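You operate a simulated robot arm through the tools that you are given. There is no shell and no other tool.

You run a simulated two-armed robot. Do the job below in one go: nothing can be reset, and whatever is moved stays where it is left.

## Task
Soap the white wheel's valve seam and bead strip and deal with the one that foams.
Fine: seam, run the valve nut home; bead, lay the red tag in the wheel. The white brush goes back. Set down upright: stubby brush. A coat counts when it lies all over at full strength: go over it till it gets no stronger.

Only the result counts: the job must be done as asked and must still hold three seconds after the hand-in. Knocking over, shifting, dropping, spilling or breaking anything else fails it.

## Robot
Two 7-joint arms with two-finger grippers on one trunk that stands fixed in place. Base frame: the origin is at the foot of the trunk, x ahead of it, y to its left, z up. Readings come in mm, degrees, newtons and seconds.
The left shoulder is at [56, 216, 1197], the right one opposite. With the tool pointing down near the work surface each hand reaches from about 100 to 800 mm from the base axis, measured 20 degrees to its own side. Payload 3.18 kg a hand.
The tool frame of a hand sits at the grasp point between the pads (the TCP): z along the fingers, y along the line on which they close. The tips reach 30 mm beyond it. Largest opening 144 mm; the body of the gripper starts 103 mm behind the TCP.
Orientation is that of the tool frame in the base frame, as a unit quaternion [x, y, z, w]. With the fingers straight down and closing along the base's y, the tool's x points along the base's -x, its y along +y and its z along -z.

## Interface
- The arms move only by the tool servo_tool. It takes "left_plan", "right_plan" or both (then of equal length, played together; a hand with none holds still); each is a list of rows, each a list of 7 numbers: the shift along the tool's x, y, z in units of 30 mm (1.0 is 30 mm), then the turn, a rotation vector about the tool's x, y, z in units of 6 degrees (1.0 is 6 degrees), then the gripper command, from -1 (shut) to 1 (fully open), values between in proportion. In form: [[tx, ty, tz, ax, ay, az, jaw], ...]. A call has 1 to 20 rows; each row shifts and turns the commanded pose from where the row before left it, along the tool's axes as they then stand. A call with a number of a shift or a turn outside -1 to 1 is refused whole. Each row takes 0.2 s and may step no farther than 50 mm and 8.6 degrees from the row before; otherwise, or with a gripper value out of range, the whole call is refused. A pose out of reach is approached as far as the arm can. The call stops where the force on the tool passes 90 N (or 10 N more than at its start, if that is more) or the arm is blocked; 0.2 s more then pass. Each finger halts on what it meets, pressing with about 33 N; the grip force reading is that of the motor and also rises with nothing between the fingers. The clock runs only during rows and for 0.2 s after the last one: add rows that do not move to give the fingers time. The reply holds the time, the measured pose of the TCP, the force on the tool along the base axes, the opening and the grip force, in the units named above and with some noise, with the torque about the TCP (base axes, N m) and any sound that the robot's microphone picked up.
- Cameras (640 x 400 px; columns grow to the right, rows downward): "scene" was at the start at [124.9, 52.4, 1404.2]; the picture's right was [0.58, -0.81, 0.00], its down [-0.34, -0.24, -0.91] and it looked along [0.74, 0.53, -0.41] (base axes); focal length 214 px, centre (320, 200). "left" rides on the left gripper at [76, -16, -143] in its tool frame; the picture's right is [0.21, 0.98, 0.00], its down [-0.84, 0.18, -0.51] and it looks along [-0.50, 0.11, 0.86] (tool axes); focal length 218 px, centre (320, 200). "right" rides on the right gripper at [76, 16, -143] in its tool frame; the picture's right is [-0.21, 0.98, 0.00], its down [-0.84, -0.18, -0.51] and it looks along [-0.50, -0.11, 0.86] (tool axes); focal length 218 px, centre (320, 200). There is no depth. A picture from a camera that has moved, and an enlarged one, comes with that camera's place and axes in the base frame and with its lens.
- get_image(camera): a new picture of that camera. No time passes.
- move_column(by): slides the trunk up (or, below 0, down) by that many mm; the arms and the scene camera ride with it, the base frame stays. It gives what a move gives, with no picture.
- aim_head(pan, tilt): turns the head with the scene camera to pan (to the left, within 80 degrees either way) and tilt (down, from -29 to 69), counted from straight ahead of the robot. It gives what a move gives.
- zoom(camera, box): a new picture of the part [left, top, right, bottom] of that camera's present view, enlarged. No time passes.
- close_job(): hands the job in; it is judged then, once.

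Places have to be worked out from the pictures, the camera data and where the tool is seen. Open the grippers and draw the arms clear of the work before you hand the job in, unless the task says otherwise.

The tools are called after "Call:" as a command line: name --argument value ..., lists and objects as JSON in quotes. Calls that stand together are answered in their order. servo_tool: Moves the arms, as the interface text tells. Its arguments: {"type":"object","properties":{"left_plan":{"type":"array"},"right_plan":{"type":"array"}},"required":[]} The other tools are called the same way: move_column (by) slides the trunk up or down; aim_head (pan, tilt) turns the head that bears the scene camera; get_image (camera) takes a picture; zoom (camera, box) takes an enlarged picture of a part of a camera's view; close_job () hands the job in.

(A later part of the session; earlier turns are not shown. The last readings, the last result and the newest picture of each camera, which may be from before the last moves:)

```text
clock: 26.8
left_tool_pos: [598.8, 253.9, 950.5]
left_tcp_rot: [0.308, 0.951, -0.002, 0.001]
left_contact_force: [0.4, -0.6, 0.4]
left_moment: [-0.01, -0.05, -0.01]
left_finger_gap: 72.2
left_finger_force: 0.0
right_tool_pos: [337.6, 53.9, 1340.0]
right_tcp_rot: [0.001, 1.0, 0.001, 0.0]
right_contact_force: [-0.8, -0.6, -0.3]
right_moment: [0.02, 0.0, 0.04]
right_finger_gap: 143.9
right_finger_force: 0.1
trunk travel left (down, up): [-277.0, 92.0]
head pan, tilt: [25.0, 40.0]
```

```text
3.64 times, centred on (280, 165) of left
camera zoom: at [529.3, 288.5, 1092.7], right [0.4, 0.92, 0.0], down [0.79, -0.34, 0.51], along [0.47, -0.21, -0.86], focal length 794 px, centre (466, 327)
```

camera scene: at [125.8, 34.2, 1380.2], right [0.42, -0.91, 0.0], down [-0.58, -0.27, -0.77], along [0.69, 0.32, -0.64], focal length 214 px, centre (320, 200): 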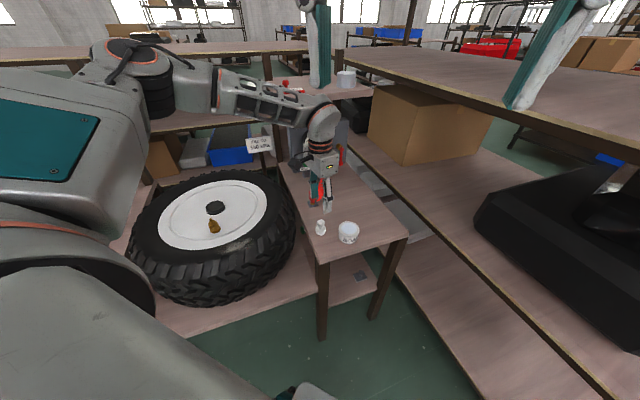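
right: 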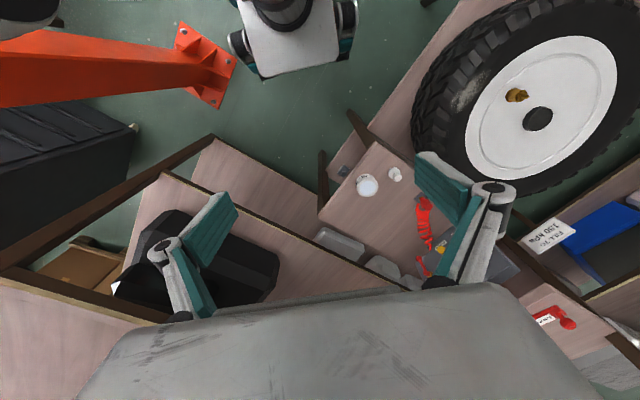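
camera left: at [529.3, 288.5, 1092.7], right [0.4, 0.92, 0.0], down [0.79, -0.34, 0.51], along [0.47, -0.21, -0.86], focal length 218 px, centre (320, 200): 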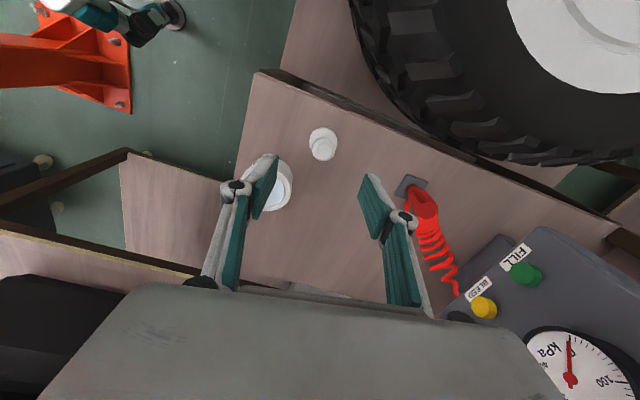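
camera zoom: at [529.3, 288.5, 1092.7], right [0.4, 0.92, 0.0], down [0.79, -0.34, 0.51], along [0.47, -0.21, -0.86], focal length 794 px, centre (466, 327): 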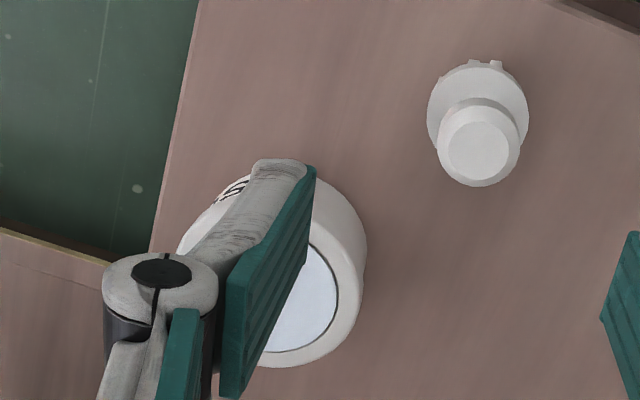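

From two views the brush knob top is at about [608, 257.5, 832], bench top ≈779, disc top ≈795; the soap pot centre ≈[633, 158], rim ≈819. I align above the brush and look once more before descending fully.

Call:
servo_tool --left_plan '[[-0.09, 0.14, 0.8, 0, 0, 0, 0], [-0.09, 0.14, 0.9, 0, 0, 0, 0], [0, 0, 0.3, 0, 0, 0, 0], [0, 0, 0, 0, 0, 0, 0]]'

Call:
get_image --camera "left"

Call:
zoom --camera "scene" --box '[290, 180, 370, 240]'

```text
clock: 27.8
left_tool_pos: [593.1, 273.3, 899.8]
left_tcp_rot: [0.308, 0.951, -0.004, 0.002]
left_contact_force: [0.3, -0.4, -0.3]
left_moment: [0.03, 0.02, -0.02]
left_finger_gap: 72.1
left_finger_force: 0.1
left hand out of reach, approached as far as the arm can: row 1, 2, 3
right_tool_pos: [338.3, 55.0, 1340.4]
right_tcp_rot: [0.0, 1.0, 0.0, -0.001]
right_contact_force: [0.8, -0.5, -0.1]
right_moment: [-0.01, 0.05, -0.02]
right_finger_gap: 144.2
right_finger_force: 0.2
trunk travel left (down, up): [-277.0, 92.0]
head pan, tilt: [25.0, 40.0]
```

```text
taken
camera left: at [522.7, 307.4, 1041.4], right [0.4, 0.91, -0.01], down [0.79, -0.34, 0.51], along [0.47, -0.21, -0.86], focal length 218 px, centre (320, 200)
```

left: 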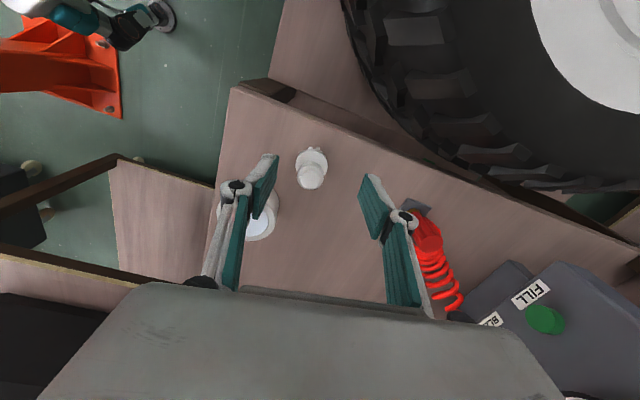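

```text
6.67 times, centred on (330, 210) of scene
camera zoom: at [126.9, 34.6, 1379.9], right [0.42, -0.91, 0.0], down [-0.58, -0.27, -0.77], along [0.69, 0.32, -0.64], focal length 1430 px, centre (253, 133)
```

zoom: 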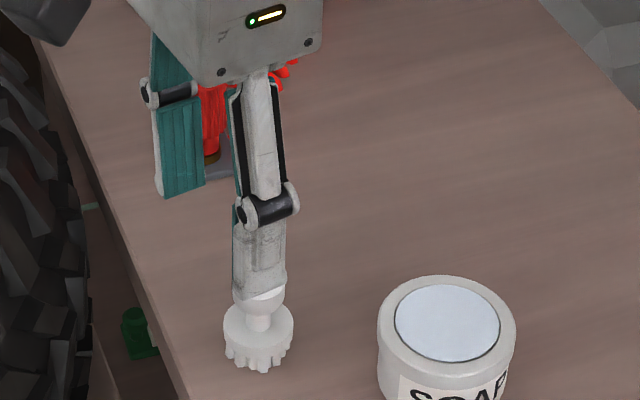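

The wrist limit shows again; I yaw another 30° clockwise at this height (tips ≈870, clear of the brush top at 832).

Call:
servo_tool --left_plan '[[0, 0, -0.3, 0, 0, 1, 0], [0, 0, 0, 0, 0, 1, 0], [0, 0, 0, 0, 0, 1, 0], [0, 0, 0, 0, 0, 1, 0], [0, 0, 0, 0, 0, 1, 0], [0, 0, 0, 0, 0, 0, 0]]'

Call:
get_image --camera "left"

```text
clock: 29.2
left_tool_pos: [593.4, 274.1, 908.6]
left_tcp_rot: [0.544, 0.839, -0.002, 0.002]
left_contact_force: [1.1, -0.7, 0.6]
left_moment: [0.0, -0.02, 0.01]
left_finger_gap: 72.0
left_finger_force: 0.0
right_tool_pos: [337.3, 55.6, 1339.9]
right_tcp_rot: [0.0, 1.0, 0.0, 0.0]
right_contact_force: [-0.6, -1.5, -0.2]
right_moment: [-0.02, -0.05, 0.0]
right_finger_gap: 143.8
right_finger_force: 0.1
trunk travel left (down, up): [-277.0, 92.0]
head pan, tilt: [25.0, 40.0]
```

```text
taken
camera left: at [547.8, 339.2, 1050.4], right [0.81, 0.59, 0.0], down [0.51, -0.69, 0.51], along [0.3, -0.41, -0.86], focal length 218 px, centre (320, 200)
```

left: 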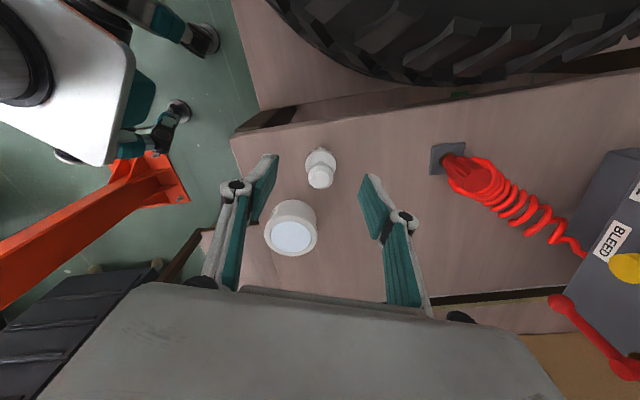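

Now yaw ≈66°, and the soap pot is off the closing line. I zoom to fix the brush and pot positions.

Call:
zoom --camera "left" --box '[255, 140, 351, 260]'

Call:
zoom --camera "scene" --box '[290, 180, 370, 240]'

```text
3.33 times, centred on (303, 200) of left
camera zoom: at [547.8, 339.2, 1050.4], right [0.81, 0.59, 0.0], down [0.51, -0.69, 0.51], along [0.3, -0.41, -0.86], focal length 728 px, centre (377, 200)
```

zoom: 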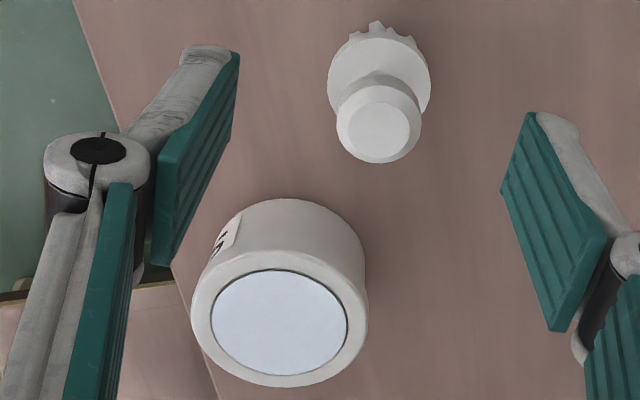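

```text
6.67 times, centred on (330, 210) of scene
camera zoom: at [126.9, 34.6, 1379.9], right [0.42, -0.91, 0.0], down [-0.58, -0.27, -0.77], along [0.69, 0.32, -0.64], focal length 1430 px, centre (253, 133)
```

zoom: 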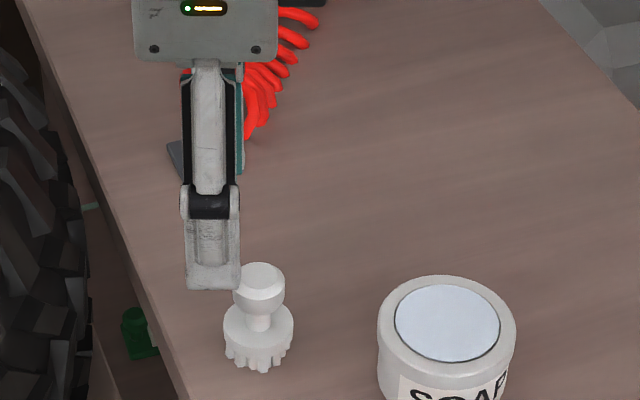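

Brush knob ≈[609, 257, 832], soap surface ≈[631, 156]. I align and descend so that the tips end just above the brush disc.

Call:
servo_tool --left_plan '[[-0.73, 0.24, 0.2, 0, 0, 0, 0], [0, 0, 0.8, 0, 0, 0, 0], [0, 0, 0.8, 0, 0, 0, 0], [0, 0, 0.5, 0, 0, 0, 0], [0, 0, 0.2, 0, 0, 0, 0], [0, 0, 0, 0, 0, 0, 0]]'

Call:
get_image --camera "left"

Call:
zoom --camera "scene" --box '[290, 180, 370, 240]'

```text
clock: 30.6
left_tool_pos: [574.1, 288.3, 856.4]
left_tcp_rot: [0.543, 0.84, -0.002, 0.002]
left_contact_force: [0.5, -0.3, 0.7]
left_moment: [0.02, -0.01, -0.05]
left_finger_gap: 71.9
left_finger_force: 0.0
left hand out of reach, approached as far as the arm can: row 1, 2, 3, 4, 5
right_tool_pos: [338.0, 55.8, 1339.8]
right_tcp_rot: [0.0, 1.0, 0.001, 0.0]
right_contact_force: [-0.3, 0.8, 0.8]
right_moment: [-0.02, 0.02, 0.01]
right_finger_gap: 144.1
right_finger_force: 0.0
trunk travel left (down, up): [-277.0, 92.0]
head pan, tilt: [25.0, 40.0]
```

```text
taken
camera left: at [528.3, 353.0, 998.8], right [0.81, 0.59, 0.0], down [0.51, -0.69, 0.51], along [0.3, -0.41, -0.86], focal length 218 px, centre (320, 200)
```

left: 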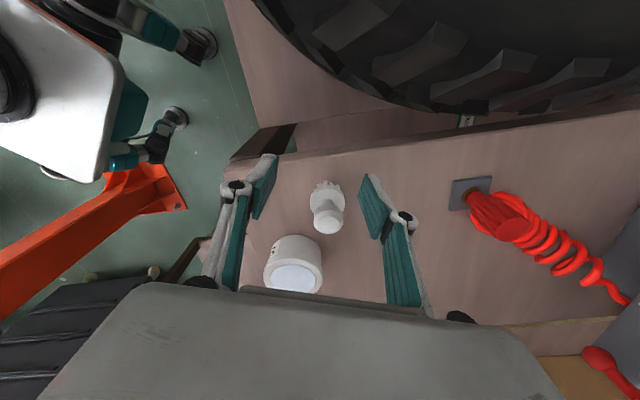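

```text
6.67 times, centred on (330, 210) of scene
camera zoom: at [126.8, 34.6, 1379.9], right [0.42, -0.91, 0.0], down [-0.58, -0.27, -0.77], along [0.69, 0.32, -0.64], focal length 1430 px, centre (253, 133)
```

zoom: 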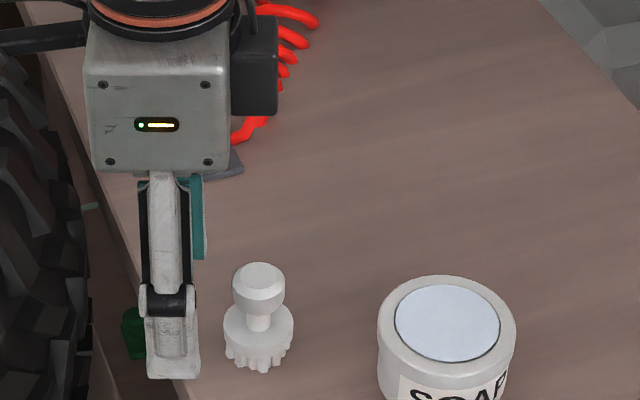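

The arm again can't get lower here: the elbow is high and a joint limit intervenes. Lowering the trunk should relax it; first I check what lies under the right hand and around.

Call:
get_image --camera "right"

Call:
aim_head --pan -10 --tilt 35

Call:
get_image --camera "scene"

```text
taken
camera right: at [260.9, 71.9, 1483.0], right [0.21, 0.98, 0.0], down [0.84, -0.18, 0.51], along [0.5, -0.11, -0.86], focal length 218 px, centre (320, 200)
```

right: 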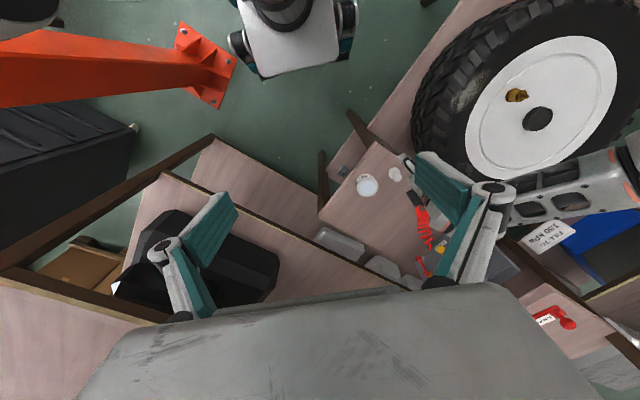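

```text
clock: 31.6
left_tool_pos: [573.5, 288.0, 857.8]
left_tcp_rot: [0.543, 0.839, -0.002, 0.001]
left_contact_force: [0.3, -0.3, 0.3]
left_moment: [0.01, -0.02, -0.01]
left_finger_gap: 72.0
left_finger_force: 0.0
right_tool_pos: [338.8, 55.4, 1339.9]
right_tcp_rot: [0.0, 1.0, -0.001, 0.0]
right_contact_force: [0.9, 0.6, 0.0]
right_moment: [-0.03, -0.01, -0.02]
right_finger_gap: 144.1
right_finger_force: 0.0
trunk travel left (down, up): [-277.0, 92.0]
head pan, tilt: [-10.0, 35.0]
```

```text
taken
camera scene: at [136.6, -16.6, 1387.4], right [-0.17, -0.98, 0.0], down [-0.57, 0.1, -0.82], along [0.81, -0.14, -0.57], focal length 214 px, centre (320, 200)
```

scene: 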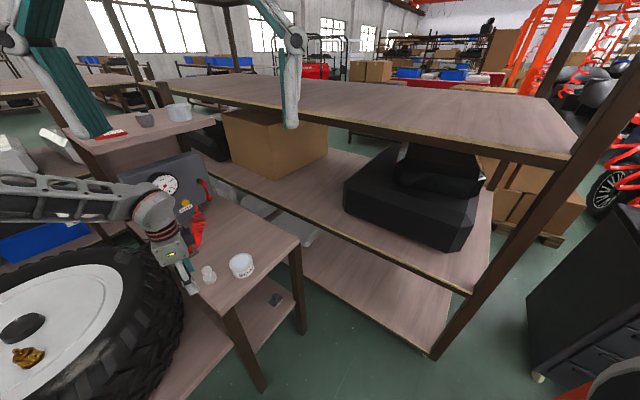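

The right hand hangs over free floor, so the column may go down. I raise the left hand first, then lower the trunk 150 mm.

Call:
servo_tool --left_plan '[[0, 0, -1, 0, 0, 0, 0], [0, 0, -1, 0, 0, 0, 0], [0, 0, -1, 0, 0, 0, 0], [0, 0, -1, 0, 0, 0, 0], [0, 0, -1, 0, 0, 0, 0], [0, 0, -1, 0, 0, 0, 0], [0, 0, 0, 0, 0, 0, 0]]'

```text
clock: 33.2
left_tool_pos: [574.3, 290.0, 1037.5]
left_tcp_rot: [0.544, 0.839, -0.002, 0.0]
left_contact_force: [1.2, -0.1, -0.6]
left_moment: [-0.02, 0.05, 0.01]
left_finger_gap: 72.3
left_finger_force: 0.0
right_tool_pos: [339.6, 55.6, 1339.7]
right_tcp_rot: [0.0, 1.0, 0.0, 0.0]
right_contact_force: [0.3, -0.4, 0.4]
right_moment: [0.0, -0.01, 0.0]
right_finger_gap: 143.7
right_finger_force: 0.2
trunk travel left (down, up): [-277.0, 92.0]
head pan, tilt: [-10.0, 35.0]
```

Now I lower the trunk by 120 mm and re-aim the head at the bench.

Call:
move_column --by -120

Call:
aim_head --pan 25 --tilt 35

Call:
get_image --camera "scene"

Call:
get_image --camera "left"

```text
clock: 34.1
left_tool_pos: [577.1, 287.3, 948.8]
left_tcp_rot: [0.544, 0.839, -0.009, -0.01]
left_contact_force: [0.2, 0.0, 0.3]
left_moment: [0.01, 0.04, 0.01]
left_finger_gap: 72.0
left_finger_force: 0.0
right_tool_pos: [361.5, 54.7, 1258.8]
right_tcp_rot: [0.018, 1.0, 0.006, -0.013]
right_contact_force: [3.6, 1.1, 0.4]
right_moment: [-0.14, 0.72, -0.14]
right_finger_gap: 143.8
right_finger_force: 0.1
trunk travel left (down, up): [-204.0, 165.0]
head pan, tilt: [-10.0, 35.0]
stopped: the force on the tool passed its limit at 116 N (the readings are from after the stop); the commanded pose is now the measured one
```

```text
clock: 35.2
left_tool_pos: [574.3, 288.3, 953.3]
left_tcp_rot: [0.544, 0.839, -0.008, -0.007]
left_contact_force: [0.2, 0.3, 0.3]
left_moment: [0.01, -0.03, 0.01]
left_finger_gap: 72.1
left_finger_force: 0.0
right_tool_pos: [357.5, 54.4, 1262.5]
right_tcp_rot: [0.019, 1.0, 0.007, -0.01]
right_contact_force: [0.4, -0.5, -0.4]
right_moment: [-0.04, -0.02, 0.02]
right_finger_gap: 143.7
right_finger_force: 0.1
trunk travel left (down, up): [-204.0, 165.0]
head pan, tilt: [25.0, 35.0]
```

```text
taken
camera scene: at [171.4, 35.7, 1311.7], right [0.42, -0.91, 0.0], down [-0.52, -0.24, -0.82], along [0.74, 0.35, -0.57], focal length 214 px, centre (320, 200)
```

scene: 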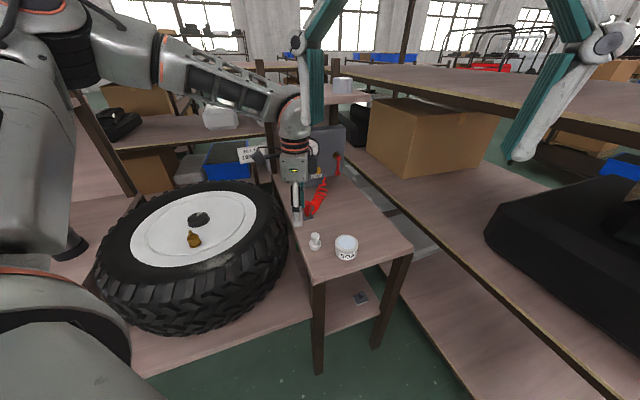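

```text
taken
camera left: at [531.6, 354.0, 1096.4], right [0.81, 0.59, -0.02], down [0.52, -0.69, 0.5], along [0.28, -0.41, -0.87], focal length 218 px, centre (320, 200)
```

left: 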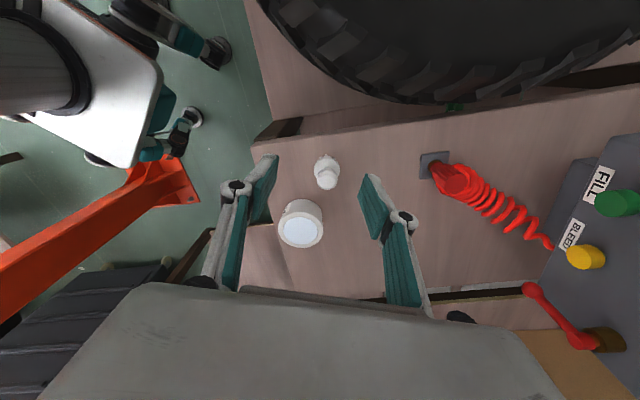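

The column stopped after 73 mm with a force spike, and the head camera reads further forward than before. I hold still a moment and check the state and the right hand's surroundings.

Call:
servo_tool --left_plan '[[0, 0, 0, 0, 0, 0, 0], [0, 0, 0, 0, 0, 0, 0]]' --right_plan '[[0, 0, 0, 0, 0, 0, 1], [0, 0, 0, 0, 0, 0, 1]]'

Call:
get_image --camera "right"

Call:
aim_head --pan 0 --tilt -20

Call:
get_image --camera "scene"

```text
clock: 35.8
left_tool_pos: [575.3, 289.3, 953.2]
left_tcp_rot: [0.544, 0.839, -0.007, -0.008]
left_contact_force: [-0.5, -0.1, 0.8]
left_moment: [-0.03, 0.0, -0.01]
left_finger_gap: 72.0
left_finger_force: 0.0
right_tool_pos: [357.7, 54.5, 1262.0]
right_tcp_rot: [0.017, 1.0, 0.006, -0.009]
right_contact_force: [0.2, -0.8, -0.8]
right_moment: [-0.01, -0.02, 0.03]
right_finger_gap: 143.8
right_finger_force: 0.1
trunk travel left (down, up): [-204.0, 165.0]
head pan, tilt: [25.0, 35.0]
```

```text
taken
camera right: at [283.3, 71.3, 1406.8], right [0.24, 0.97, 0.01], down [0.85, -0.22, 0.49], along [0.48, -0.11, -0.87], focal length 218 px, centre (320, 200)
```

right: 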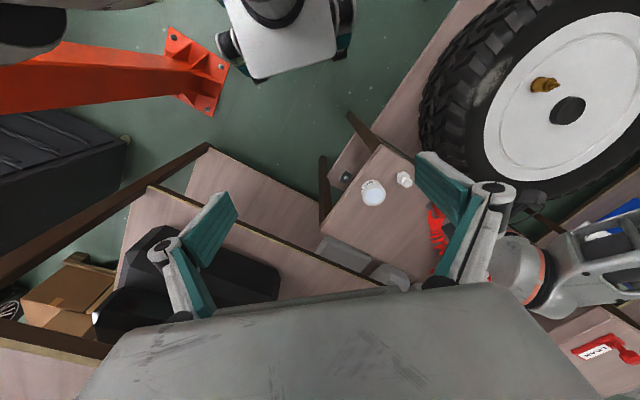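

```text
clock: 37.0
left_tool_pos: [575.0, 288.9, 952.2]
left_tcp_rot: [0.544, 0.839, -0.007, -0.008]
left_contact_force: [0.4, 0.2, 0.4]
left_moment: [0.02, 0.0, -0.03]
left_finger_gap: 72.0
left_finger_force: 0.1
right_tool_pos: [357.0, 54.4, 1261.4]
right_tcp_rot: [0.018, 1.0, 0.005, -0.01]
right_contact_force: [-1.0, -0.8, 0.2]
right_moment: [0.0, 0.02, -0.03]
right_finger_gap: 143.9
right_finger_force: 0.0
trunk travel left (down, up): [-204.0, 165.0]
head pan, tilt: [0.0, -20.0]
```

```text
taken
camera scene: at [168.0, -1.3, 1397.0], right [0.0, -1.0, 0.0], down [0.34, 0.0, -0.94], along [0.94, 0.0, 0.34], focal length 214 px, centre (320, 200)
```

scene: 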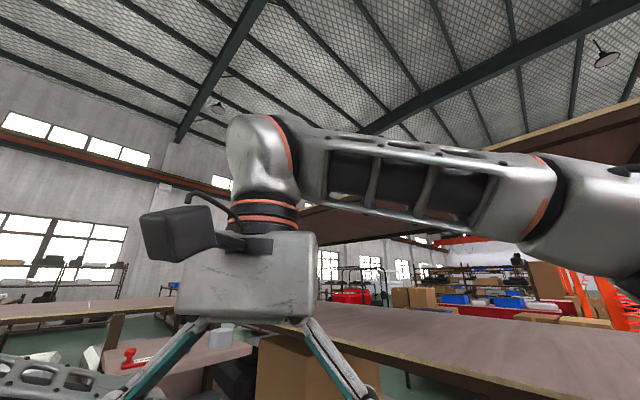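

Nothing is visibly touched; the trunk leaned forward as it lowered, so the head may have come against the right hand. I move the right hand away to its own side, in steps, watching the force.

Call:
servo_tool --right_plan '[[-0.5, -0.8, 0, 0, 0, 0, 1], [-0.5, -0.8, 0, 0, 0, 0, 1], [-0.3, -0.9, 0, 0, 0, 0, 1], [0, -0.9, 0, 0, 0, 0, 1], [0, -0.9, 0, 0, 0, 0, 1], [0, -0.9, 0, 0, 0, 0, 1], [0, 0, 0, 0, 0, 0, 1]]'

Call:
aim_head --pan 25 --tilt 30

Call:
get_image --camera "scene"

```text
clock: 38.6
left_tool_pos: [574.7, 289.9, 953.3]
left_tcp_rot: [0.544, 0.839, -0.008, -0.007]
left_contact_force: [-0.1, -1.1, 0.3]
left_moment: [-0.02, -0.02, 0.0]
left_finger_gap: 72.0
left_finger_force: 0.0
right_tool_pos: [392.6, -103.3, 1259.0]
right_tcp_rot: [0.017, 1.0, 0.007, -0.009]
right_contact_force: [0.0, 0.8, 0.2]
right_moment: [0.01, 0.02, 0.02]
right_finger_gap: 143.9
right_finger_force: 0.1
trunk travel left (down, up): [-204.0, 165.0]
head pan, tilt: [0.0, -20.0]
```

```text
clock: 39.8
left_tool_pos: [574.2, 288.6, 953.7]
left_tcp_rot: [0.544, 0.839, -0.007, -0.009]
left_contact_force: [-0.8, -0.3, -0.1]
left_moment: [-0.04, -0.01, 0.03]
left_finger_gap: 72.3
left_finger_force: 0.1
right_tool_pos: [392.6, -103.3, 1258.9]
right_tcp_rot: [0.018, 1.0, 0.007, -0.01]
right_contact_force: [-1.1, 0.6, -0.7]
right_moment: [0.0, -0.02, -0.01]
right_finger_gap: 143.9
right_finger_force: 0.1
trunk travel left (down, up): [-204.0, 165.0]
head pan, tilt: [25.0, 30.0]
```

```text
taken
camera scene: at [173.9, 36.9, 1319.5], right [0.42, -0.91, 0.0], down [-0.45, -0.21, -0.87], along [0.79, 0.37, -0.5], focal length 214 px, centre (320, 200)
```

scene: 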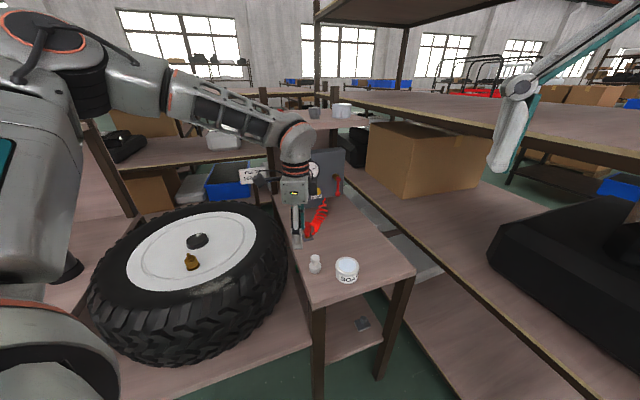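

Clear now. I try to go laterally to over the brush at this height and see if the arm follows.

Call:
servo_tool --left_plan '[[-0.725, 0.315, 0, 0, 0, 0, 0], [-0.725, 0.315, 0, 0, 0, 0, 0], [0, 0, 0.7, 0, 0, 0, 0], [0, 0, 0, 0, 0, 0, 0]]'

```text
clock: 40.8
left_tool_pos: [608.4, 257.2, 931.8]
left_tcp_rot: [0.543, 0.839, -0.008, -0.007]
left_contact_force: [0.0, 0.1, 0.7]
left_moment: [0.01, -0.04, 0.01]
left_finger_gap: 72.3
left_finger_force: 0.1
right_tool_pos: [389.9, -103.0, 1259.5]
right_tcp_rot: [0.017, 1.0, 0.007, -0.009]
right_contact_force: [0.2, -0.6, 0.0]
right_moment: [-0.02, -0.03, 0.01]
right_finger_gap: 144.0
right_finger_force: 0.1
trunk travel left (down, up): [-204.0, 165.0]
head pan, tilt: [25.0, 30.0]
```

It follows now. I straighten the small tilt and descend to grip height (TCP ≈833).

Call:
servo_tool --left_plan '[[0, 0, 0.8, -0.2, -0.03, 0, 0], [0, 0, 0.9, 0, 0, 0, 0], [0, 0, 0.7, 0, 0, 0, 0], [0, 0, 0, 0, 0, 0, 0]]'

Call:
get_image --camera "left"

Call:
zoom --camera "scene" --box '[270, 210, 370, 285]'

```text
clock: 41.8
left_tool_pos: [608.0, 257.0, 860.9]
left_tcp_rot: [0.544, 0.839, 0.001, -0.001]
left_contact_force: [-0.3, -0.4, 0.8]
left_moment: [-0.03, -0.03, 0.01]
left_finger_gap: 72.0
left_finger_force: 0.1
right_tool_pos: [391.6, -104.4, 1259.8]
right_tcp_rot: [0.018, 1.0, 0.006, -0.01]
right_contact_force: [0.4, 0.8, 0.1]
right_moment: [0.03, -0.04, 0.0]
right_finger_gap: 143.8
right_finger_force: 0.0
trunk travel left (down, up): [-204.0, 165.0]
head pan, tilt: [25.0, 30.0]
```

```text
taken
camera left: at [563.4, 321.6, 1002.6], right [0.81, 0.59, 0.0], down [0.51, -0.7, 0.51], along [0.3, -0.41, -0.86], focal length 218 px, centre (320, 200)
```

left: 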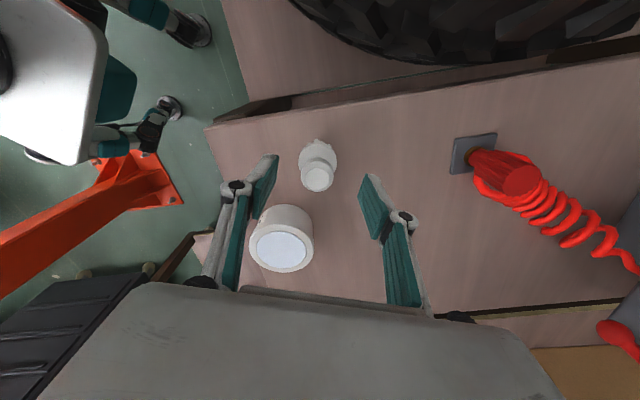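

```text
5.33 times, centred on (320, 248) of scene
camera zoom: at [173.6, 36.8, 1319.6], right [0.42, -0.91, 0.0], down [-0.45, -0.21, -0.87], along [0.78, 0.37, -0.5], focal length 1144 px, centre (320, -53)
```

zoom: 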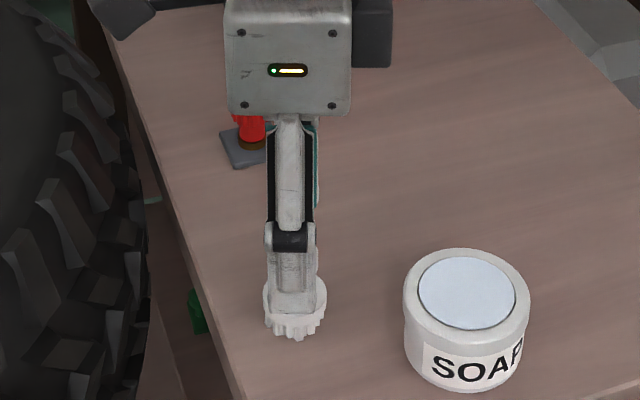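

The knob is centred between the fingers ([608.2, 256.4] vs TCP [608, 257]). I descend to 833 and close.

Call:
servo_tool --left_plan '[[0, 0, 0.93, 0, 0, 0, 0], [0, 0, 0, 0, 0, 0, 0], [0, 0, 0, 0, 0, 0, -0.3], [0, 0, 0, 0, 0, 0, -0.6], [0, 0, 0, 0, 0, 0, -1], [0, 0, 0, 0, 0, 0, -1], [0, 0, 0, 0, 0, 0, -1]]'

Call:
get_image --camera "left"

Call:
zoom --camera "scene" --box '[270, 210, 370, 285]'

```text
clock: 43.4
left_tool_pos: [610.1, 259.0, 831.5]
left_tcp_rot: [0.544, 0.839, 0.0, 0.0]
left_contact_force: [1.7, 2.3, 4.4]
left_moment: [0.03, 0.0, -0.02]
left_finger_gap: 26.0
left_finger_force: 33.3
right_tool_pos: [391.5, -105.0, 1259.5]
right_tcp_rot: [0.018, 1.0, 0.006, -0.01]
right_contact_force: [-0.8, 0.0, -0.8]
right_moment: [0.0, 0.03, -0.01]
right_finger_gap: 143.9
right_finger_force: 0.1
trunk travel left (down, up): [-204.0, 165.0]
head pan, tilt: [25.0, 30.0]
```

```text
taken
camera left: at [563.9, 322.1, 973.9], right [0.81, 0.59, 0.0], down [0.51, -0.7, 0.51], along [0.3, -0.41, -0.86], focal length 218 px, centre (320, 200)
```

left: 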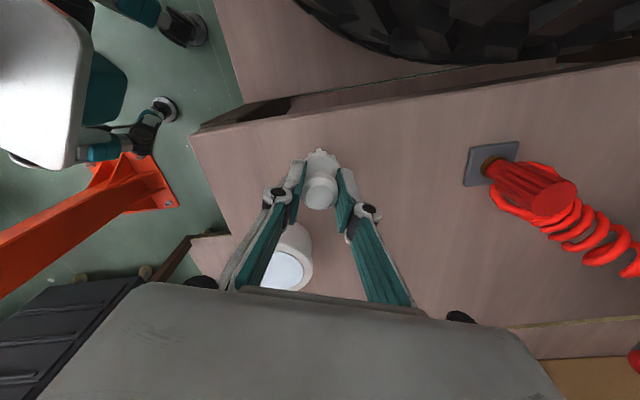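

```text
5.33 times, centred on (320, 248) of scene
camera zoom: at [173.7, 36.8, 1319.5], right [0.42, -0.91, 0.0], down [-0.45, -0.21, -0.87], along [0.78, 0.37, -0.5], focal length 1144 px, centre (320, -53)
```

zoom: 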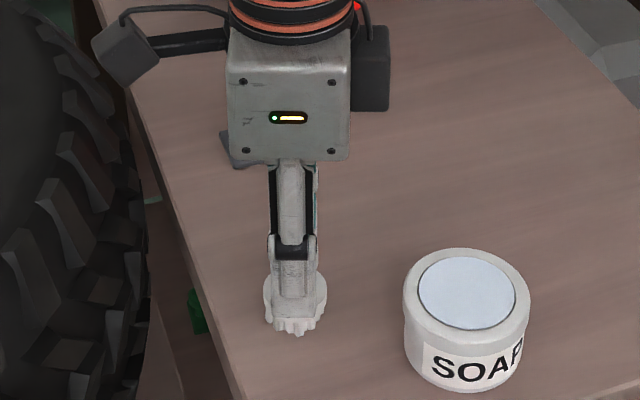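

The brush is held (gap 26 mm, 33 N). I lift it 70 mm and check it hangs straight.

Call:
servo_tool --left_plan '[[0, 0, -0.5, 0, 0, 0, -1], [0, 0, -0.9, 0, 0, 0, -1], [0, 0, -0.93, 0, 0, 0, -1], [0, 0, 0, 0, 0, 0, -1]]'

Call:
zoom --camera "scene" --box '[270, 190, 370, 265]'

Call:
zoom --camera "left" --box '[250, 120, 390, 300]'

```text
clock: 44.4
left_tool_pos: [606.8, 258.5, 901.6]
left_tcp_rot: [0.544, 0.839, 0.0, -0.002]
left_contact_force: [0.7, 0.4, -0.6]
left_moment: [0.02, 0.03, -0.02]
left_finger_gap: 25.9
left_finger_force: 32.6
right_tool_pos: [392.0, -102.4, 1258.4]
right_tcp_rot: [0.017, 1.0, 0.007, -0.01]
right_contact_force: [-0.3, 0.0, -0.2]
right_moment: [-0.01, 0.0, -0.04]
right_finger_gap: 144.2
right_finger_force: 0.0
trunk travel left (down, up): [-204.0, 165.0]
head pan, tilt: [25.0, 30.0]
```

```text
5.33 times, centred on (320, 228) of scene
camera zoom: at [174.4, 37.1, 1319.2], right [0.42, -0.91, 0.0], down [-0.45, -0.21, -0.87], along [0.78, 0.37, -0.5], focal length 1144 px, centre (320, 53)
```

zoom: 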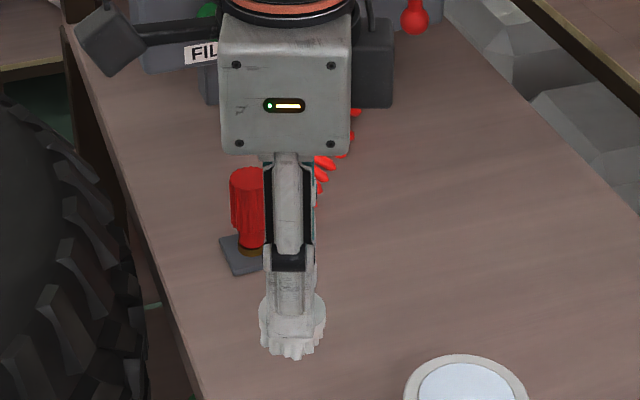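

```text
2.22 times, centred on (320, 210) of left
camera zoom: at [561.6, 321.7, 1043.3], right [0.81, 0.59, 0.0], down [0.51, -0.7, 0.51], along [0.3, -0.41, -0.86], focal length 485 px, centre (320, 178)
```

zoom: 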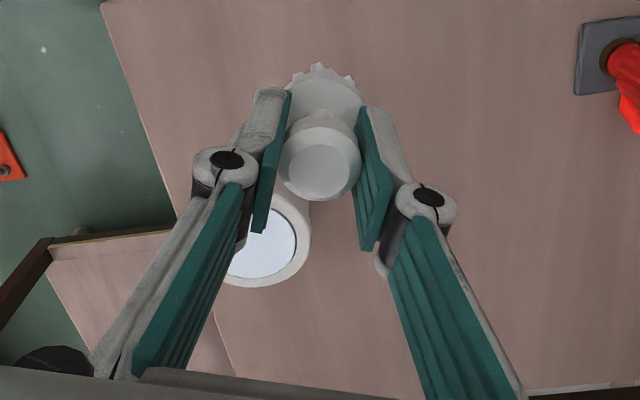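

The brush hangs straight. I carry it over the soap pot, staying about 30 mm above the rim.

Call:
servo_tool --left_plan '[[-0.857, -0.155, 0, 0, 0, 0, -1], [-0.857, -0.155, 0, 0, 0, 0, -1], [-0.857, -0.155, 0, 0, 0, 0, -1], [-0.857, -0.155, 0, 0, 0, 0, -1], [0, 0, 0, 0, 0, 0, -1]]'

Call:
get_image --camera "left"

Call:
zoom --camera "scene" --box '[290, 200, 410, 290]'

```text
clock: 45.6
left_tool_pos: [603.4, 199.3, 908.8]
left_tcp_rot: [0.543, 0.84, -0.001, 0.001]
left_contact_force: [0.1, -0.6, 0.0]
left_moment: [0.02, -0.03, -0.03]
left_finger_gap: 25.9
left_finger_force: 33.2
left hand out of reach, approached as far as the arm can: row 2, 3, 4
right_tool_pos: [391.8, -103.4, 1257.5]
right_tcp_rot: [0.017, 1.0, 0.007, -0.009]
right_contact_force: [0.5, -0.1, 0.3]
right_moment: [-0.02, 0.0, -0.03]
right_finger_gap: 144.2
right_finger_force: 0.0
trunk travel left (down, up): [-204.0, 165.0]
head pan, tilt: [25.0, 30.0]
```

```text
taken
camera left: at [557.2, 263.4, 1050.7], right [0.81, 0.59, 0.0], down [0.51, -0.69, 0.51], along [0.3, -0.41, -0.86], focal length 218 px, centre (320, 200)
```

left: 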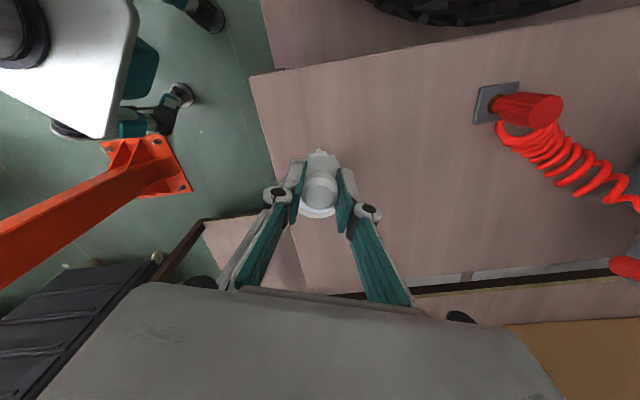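

```text
4.44 times, centred on (350, 245) of scene
camera zoom: at [174.0, 36.9, 1319.4], right [0.42, -0.91, 0.0], down [-0.45, -0.21, -0.87], along [0.78, 0.37, -0.5], focal length 953 px, centre (187, 0)
```

zoom: 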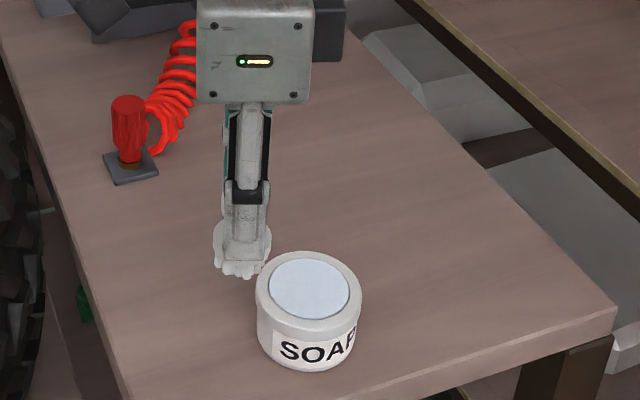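

The arm hits its limit at y≈199. Lowering the trunk helped before, so I raise the hand and lower the trunk further, in a smaller step.

Call:
servo_tool --left_plan '[[0, 0.3, -0.9, 0, 0, 0, -1], [0, 0.3, -0.9, 0, 0, 0, -1], [0, 0.3, -0.9, 0, 0, 0, -1], [0, 0, -0.9, 0, 0, 0, -1], [0, 0, 0, 0, 0, 0, -1]]'

Call:
move_column --by -60

Call:
get_image --camera "scene"

```text
clock: 46.8
left_tool_pos: [616.8, 214.3, 997.9]
left_tcp_rot: [0.544, 0.839, 0.001, 0.001]
left_contact_force: [-0.3, -0.1, 0.1]
left_moment: [0.01, 0.02, 0.01]
left_finger_gap: 25.8
left_finger_force: 32.6
left hand out of reach, approached as far as the arm can: row 2, 3
right_tool_pos: [392.7, -103.8, 1258.3]
right_tcp_rot: [0.018, 1.0, 0.006, -0.01]
right_contact_force: [0.3, -0.6, -0.1]
right_moment: [-0.01, 0.03, 0.0]
right_finger_gap: 144.1
right_finger_force: 0.1
trunk travel left (down, up): [-204.0, 165.0]
head pan, tilt: [25.0, 30.0]
```

```text
clock: 47.8
left_tool_pos: [615.2, 211.4, 941.9]
left_tcp_rot: [0.543, 0.84, 0.002, 0.001]
left_contact_force: [0.8, -0.1, -0.1]
left_moment: [-0.01, -0.03, 0.02]
left_finger_gap: 25.6
left_finger_force: 32.9
right_tool_pos: [387.0, -103.5, 1200.0]
right_tcp_rot: [0.018, 1.0, 0.007, -0.006]
right_contact_force: [-1.1, 0.5, 1.0]
right_moment: [0.02, -0.07, -0.01]
right_finger_gap: 144.0
right_finger_force: 0.0
trunk travel left (down, up): [-144.0, 225.0]
head pan, tilt: [25.0, 30.0]
```

```text
taken
camera scene: at [229.0, 36.9, 1254.0], right [0.42, -0.91, 0.0], down [-0.45, -0.21, -0.87], along [0.79, 0.37, -0.5], focal length 214 px, centre (320, 200)
```

scene: 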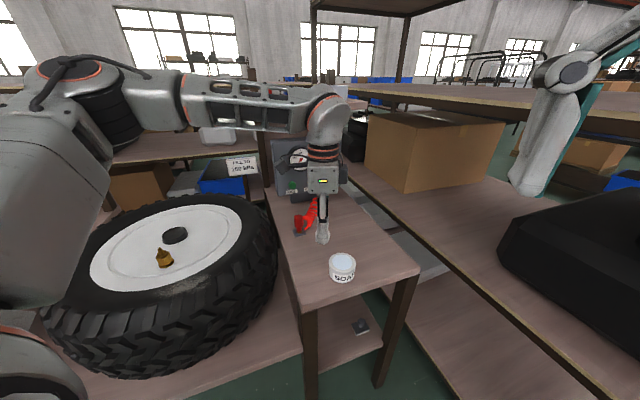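

The trunk went down smoothly. I try again to bring the brush over the pot.

Call:
servo_tool --left_plan '[[-0.63, -0.07, 0, 0, 0, 0, -1], [-0.63, -0.07, 0, 0, 0, 0, -1], [-0.63, -0.07, 0, 0, 0, 0, -1], [0, 0, 0, 0, 0, 0, -1]]'

Call:
get_image --camera "left"

Call:
zoom --camera "scene" --box '[280, 190, 400, 290]'

```text
clock: 48.8
left_tool_pos: [625.4, 192.6, 939.3]
left_tcp_rot: [0.543, 0.84, 0.0, 0.0]
left_contact_force: [0.5, -0.8, -0.8]
left_moment: [0.03, -0.02, 0.02]
left_finger_gap: 26.0
left_finger_force: 32.9
left hand out of reach, approached as far as the arm can: row 2, 3
right_tool_pos: [390.5, -104.3, 1199.2]
right_tcp_rot: [0.017, 1.0, 0.007, -0.011]
right_contact_force: [0.7, -0.1, 0.3]
right_moment: [0.0, -0.03, -0.01]
right_finger_gap: 143.9
right_finger_force: 0.0
trunk travel left (down, up): [-144.0, 225.0]
head pan, tilt: [25.0, 30.0]
```

```text
taken
camera left: at [580.3, 256.8, 1080.7], right [0.81, 0.59, 0.0], down [0.51, -0.69, 0.51], along [0.3, -0.41, -0.86], focal length 218 px, centre (320, 200)
```

left: 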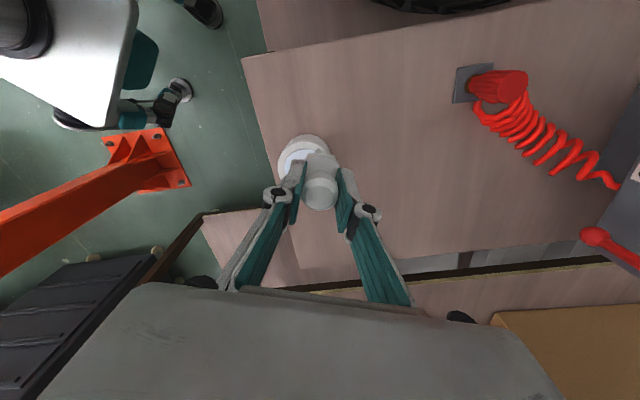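

```text
4.00 times, centred on (340, 240) of scene
camera zoom: at [231.4, 36.7, 1253.1], right [0.42, -0.91, 0.0], down [-0.45, -0.21, -0.87], along [0.78, 0.37, -0.5], focal length 858 px, centre (240, 40)
```

zoom: 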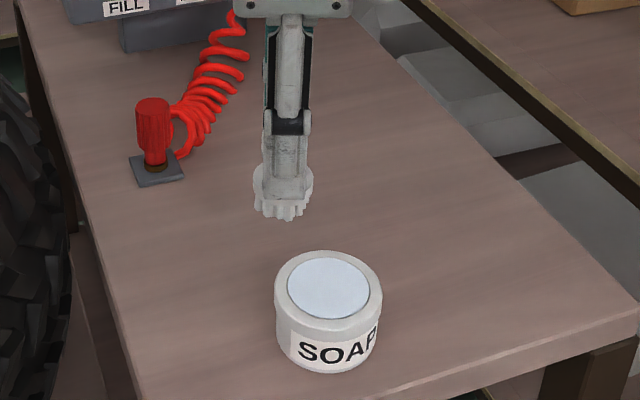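

Still short by about 35 mm. I yaw the tool 30° further clockwise, which earlier extended the range, and try again.

Call:
servo_tool --left_plan '[[0, 0, 0, 0, 0, 1, -1], [0, 0, 0, 0, 0, 1, -1], [0, 0, 0, 0, 0, 1, -1], [0, 0, 0, 0, 0, 1, -1], [0, 0, 0, 0, 0, 1, -1], [-0.7, 0.1, 0, 0, 0, 0, -1], [-0.3, 0.05, 0, 0, 0, 0, -1], [0, 0, 0, 0, 0, 0, -1]]'

```text
clock: 50.6
left_tool_pos: [624.4, 190.7, 936.8]
left_tcp_rot: [0.742, 0.67, 0.0, 0.0]
left_contact_force: [0.9, -0.5, -0.6]
left_moment: [-0.03, -0.02, -0.02]
left_finger_gap: 25.6
left_finger_force: 32.8
left hand out of reach, approached as far as the arm can: row 6, 7
right_tool_pos: [391.5, -104.5, 1199.6]
right_tcp_rot: [0.018, 1.0, 0.006, -0.01]
right_contact_force: [0.4, -0.5, 0.6]
right_moment: [0.01, -0.02, -0.02]
right_finger_gap: 144.0
right_finger_force: 0.1
trunk travel left (down, up): [-144.0, 225.0]
head pan, tilt: [25.0, 30.0]
```

Yaw gives nothing more here. I try tilting the tool a little (fingers toward −y, pivoting at the TCP), which moves the wrist to the reachable side, then shift −y.

Call:
servo_tool --left_plan '[[0, 0, 0, 0, -1, 0, -1], [0, 0, 0, 0, -1, 0, -1], [-0.5, 0, 0, 0, 0, 0, -1], [-0.5, 0, 0, 0, 0, 0, -1], [0, 0, 0, 0, 0, 0, -1]]'

Call:
get_image --camera "scene"

```text
clock: 51.8
left_tool_pos: [620.9, 162.5, 943.3]
left_tcp_rot: [0.737, 0.667, -0.079, 0.069]
left_contact_force: [-0.1, -0.5, 0.3]
left_moment: [0.0, 0.0, 0.03]
left_finger_gap: 25.6
left_finger_force: 33.5
right_tool_pos: [390.8, -104.3, 1199.5]
right_tcp_rot: [0.017, 1.0, 0.007, -0.01]
right_contact_force: [0.0, 0.8, -0.8]
right_moment: [-0.03, 0.02, -0.01]
right_finger_gap: 143.9
right_finger_force: 0.1
trunk travel left (down, up): [-144.0, 225.0]
head pan, tilt: [25.0, 30.0]
```

```text
taken
camera scene: at [231.7, 37.0, 1253.0], right [0.42, -0.91, 0.0], down [-0.45, -0.21, -0.87], along [0.78, 0.37, -0.5], focal length 214 px, centre (320, 200)
```

scene: 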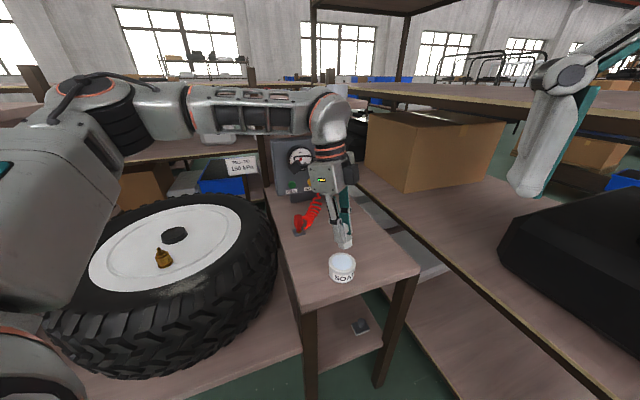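

The tilt does it: TCP at [621, 162.5, 943] tilted 12°. I centre the bristles over the soap, then lower the trunk 40 mm so the whole posture comes down.

Call:
servo_tool --left_plan '[[0.22, 0.38, -0.05, 0, 0, 0, -1], [0, 0, 0, 0, 0, 0, -1]]'

Call:
move_column --by -40

Call:
get_image --camera "left"

Call:
zoom --camera "scene" --box '[280, 190, 400, 290]'

```text
clock: 52.4
left_tool_pos: [632.7, 167.1, 943.9]
left_tcp_rot: [0.738, 0.667, -0.077, 0.069]
left_contact_force: [-0.4, -0.3, -0.2]
left_moment: [-0.01, -0.02, 0.03]
left_finger_gap: 25.6
left_finger_force: 32.9
right_tool_pos: [390.6, -103.5, 1198.6]
right_tcp_rot: [0.017, 1.0, 0.006, -0.01]
right_contact_force: [0.1, 0.1, 0.4]
right_moment: [-0.01, 0.0, 0.0]
right_finger_gap: 144.1
right_finger_force: 0.2
trunk travel left (down, up): [-144.0, 225.0]
head pan, tilt: [25.0, 30.0]
```

```text
clock: 53.2
left_tool_pos: [632.2, 167.1, 906.0]
left_tcp_rot: [0.738, 0.666, -0.075, 0.072]
left_contact_force: [-0.2, -0.4, -0.3]
left_moment: [-0.02, -0.07, 0.0]
left_finger_gap: 26.1
left_finger_force: 33.9
right_tool_pos: [388.0, -103.4, 1162.3]
right_tcp_rot: [0.017, 1.0, 0.007, -0.007]
right_contact_force: [-1.4, -0.3, 0.7]
right_moment: [0.0, -0.07, -0.01]
right_finger_gap: 144.0
right_finger_force: 0.2
trunk travel left (down, up): [-104.0, 265.0]
head pan, tilt: [25.0, 30.0]
```

```text
taken
camera left: at [625.7, 274.0, 1029.7], right [0.99, 0.1, -0.04], down [0.1, -0.73, 0.67], along [0.04, -0.67, -0.74], focal length 218 px, centre (320, 200)
```

left: 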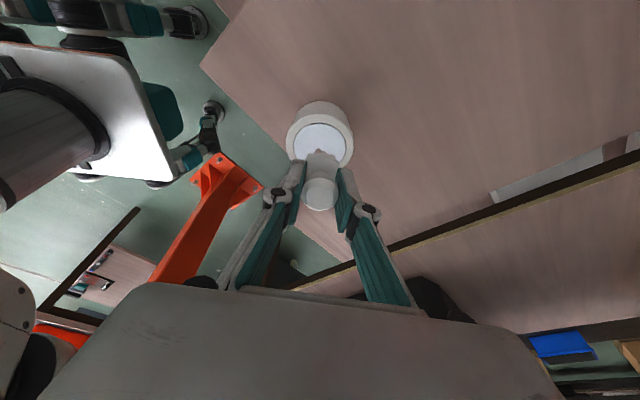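

```text
4.00 times, centred on (340, 240) of scene
camera zoom: at [273.2, 36.8, 1205.4], right [0.42, -0.91, 0.0], down [-0.45, -0.21, -0.87], along [0.79, 0.37, -0.5], focal length 858 px, centre (240, 40)
```

zoom: 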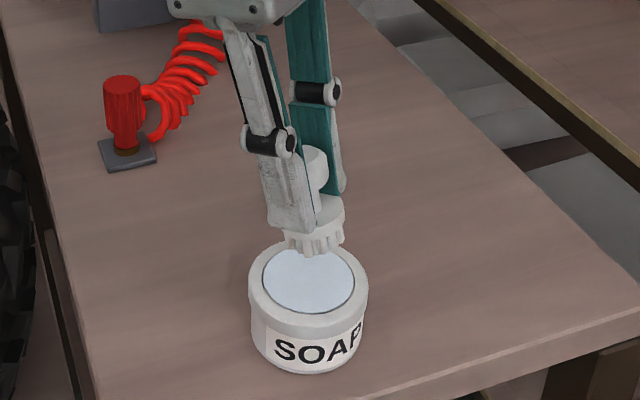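

The bristles are centred over the soap, roughly 35 mm above it. I lower the trunk another 25 mm, then continue in small arm steps.

Call:
move_column --by -25

Call:
zoom --camera "scene" --box '[280, 190, 400, 290]'

Call:
zoom --camera "left" --box '[260, 80, 380, 230]'

```text
clock: 53.8
left_tool_pos: [634.6, 165.7, 879.3]
left_tcp_rot: [0.738, 0.666, -0.082, 0.07]
left_contact_force: [-3.4, -1.4, 10.1]
left_moment: [0.04, 0.11, 0.03]
left_finger_gap: 25.9
left_finger_force: 33.3
right_tool_pos: [404.4, -106.1, 1129.2]
right_tcp_rot: [0.025, 0.999, 0.011, -0.02]
right_contact_force: [9.1, -6.6, -2.9]
right_moment: [0.95, 1.17, 0.26]
right_finger_gap: 143.8
right_finger_force: 0.1
trunk travel left (down, up): [-80.0, 289.0]
head pan, tilt: [25.0, 30.0]
stopped: the force on the tool passed its limit at 112 N (the readings are from after the stop); the commanded pose is now the measured one
```

```text
4.00 times, centred on (340, 240) of scene
camera zoom: at [302.1, 37.1, 1173.9], right [0.42, -0.91, 0.0], down [-0.44, -0.21, -0.87], along [0.79, 0.37, -0.49], focal length 858 px, centre (240, 40)
```

zoom: 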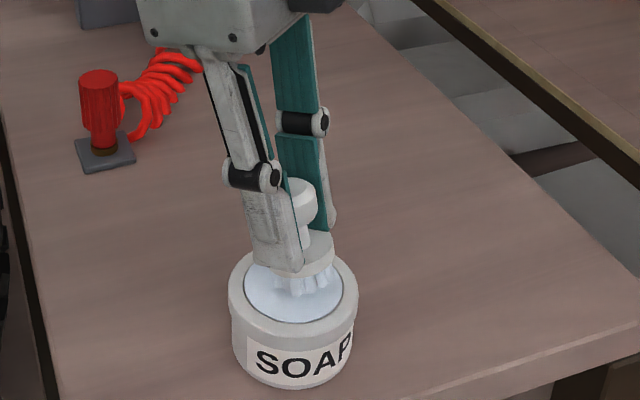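

```text
2.67 times, centred on (320, 155) of left
camera zoom: at [630.6, 273.5, 1000.9], right [0.99, 0.1, -0.05], down [0.11, -0.73, 0.68], along [0.04, -0.68, -0.74], focal length 582 px, centre (320, 320)
```

zoom: 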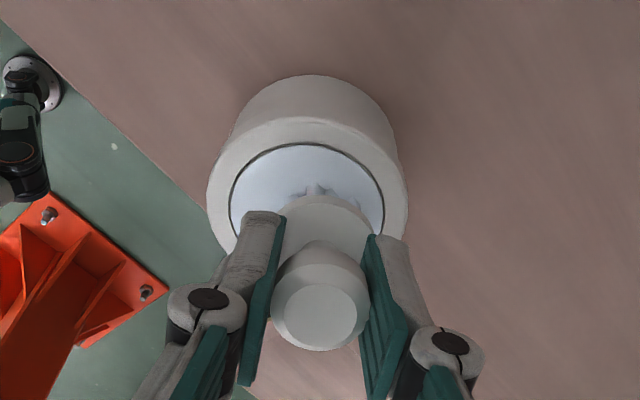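

The brush bristles are now in the soap (10 N on the left). The stop came from the right hand, which the leaning head is touching, so I move the right hand further to its own side.

Call:
servo_tool --right_plan '[[0, -0.6, 0, 0, 0, 0, 1], [0, -0.9, 0, 0, 0, 0, 1], [0, -0.9, 0, 0, 0, 0, 1], [0, -0.9, 0, 0, 0, 0, 1], [0, -0.9, 0, 0, 0, 0, 1], [0, 0, 0, 0, 0, 0, 1]]'

Call:
get_image --camera "scene"

Call:
get_image --camera "right"

```text
clock: 55.2
left_tool_pos: [635.5, 165.7, 877.3]
left_tcp_rot: [0.737, 0.667, -0.079, 0.071]
left_contact_force: [0.2, 1.1, 11.8]
left_moment: [0.2, -0.05, 0.0]
left_finger_gap: 25.7
left_finger_force: 33.2
right_tool_pos: [397.5, -232.2, 1129.3]
right_tcp_rot: [0.024, 0.999, 0.012, -0.019]
right_contact_force: [-0.7, 0.1, 0.5]
right_moment: [0.01, 0.01, -0.01]
right_finger_gap: 144.1
right_finger_force: 0.2
trunk travel left (down, up): [-80.0, 289.0]
head pan, tilt: [25.0, 30.0]
```

```text
taken
camera scene: at [301.0, 36.4, 1173.1], right [0.42, -0.91, 0.0], down [-0.45, -0.21, -0.87], along [0.79, 0.37, -0.5], focal length 214 px, centre (320, 200)
```

scene: 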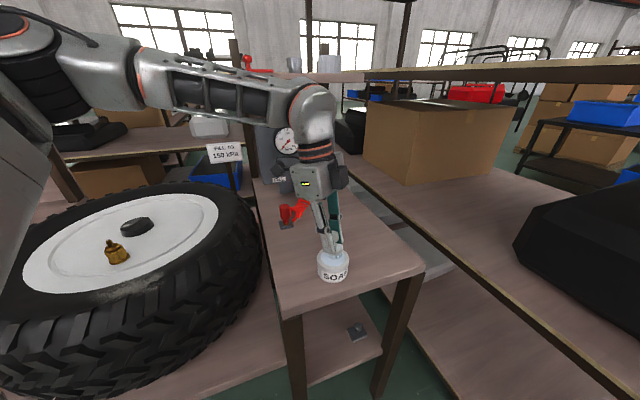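

```text
taken
camera right: at [326.2, -215.9, 1274.7], right [0.26, 0.97, 0.01], down [0.85, -0.23, 0.47], along [0.46, -0.11, -0.88], focal length 218 px, centre (320, 200)
```

right: 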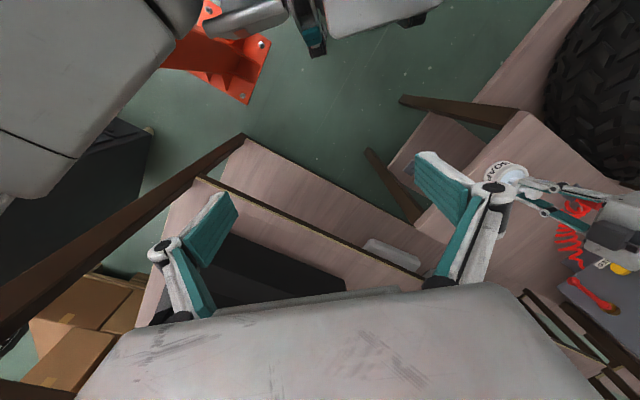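

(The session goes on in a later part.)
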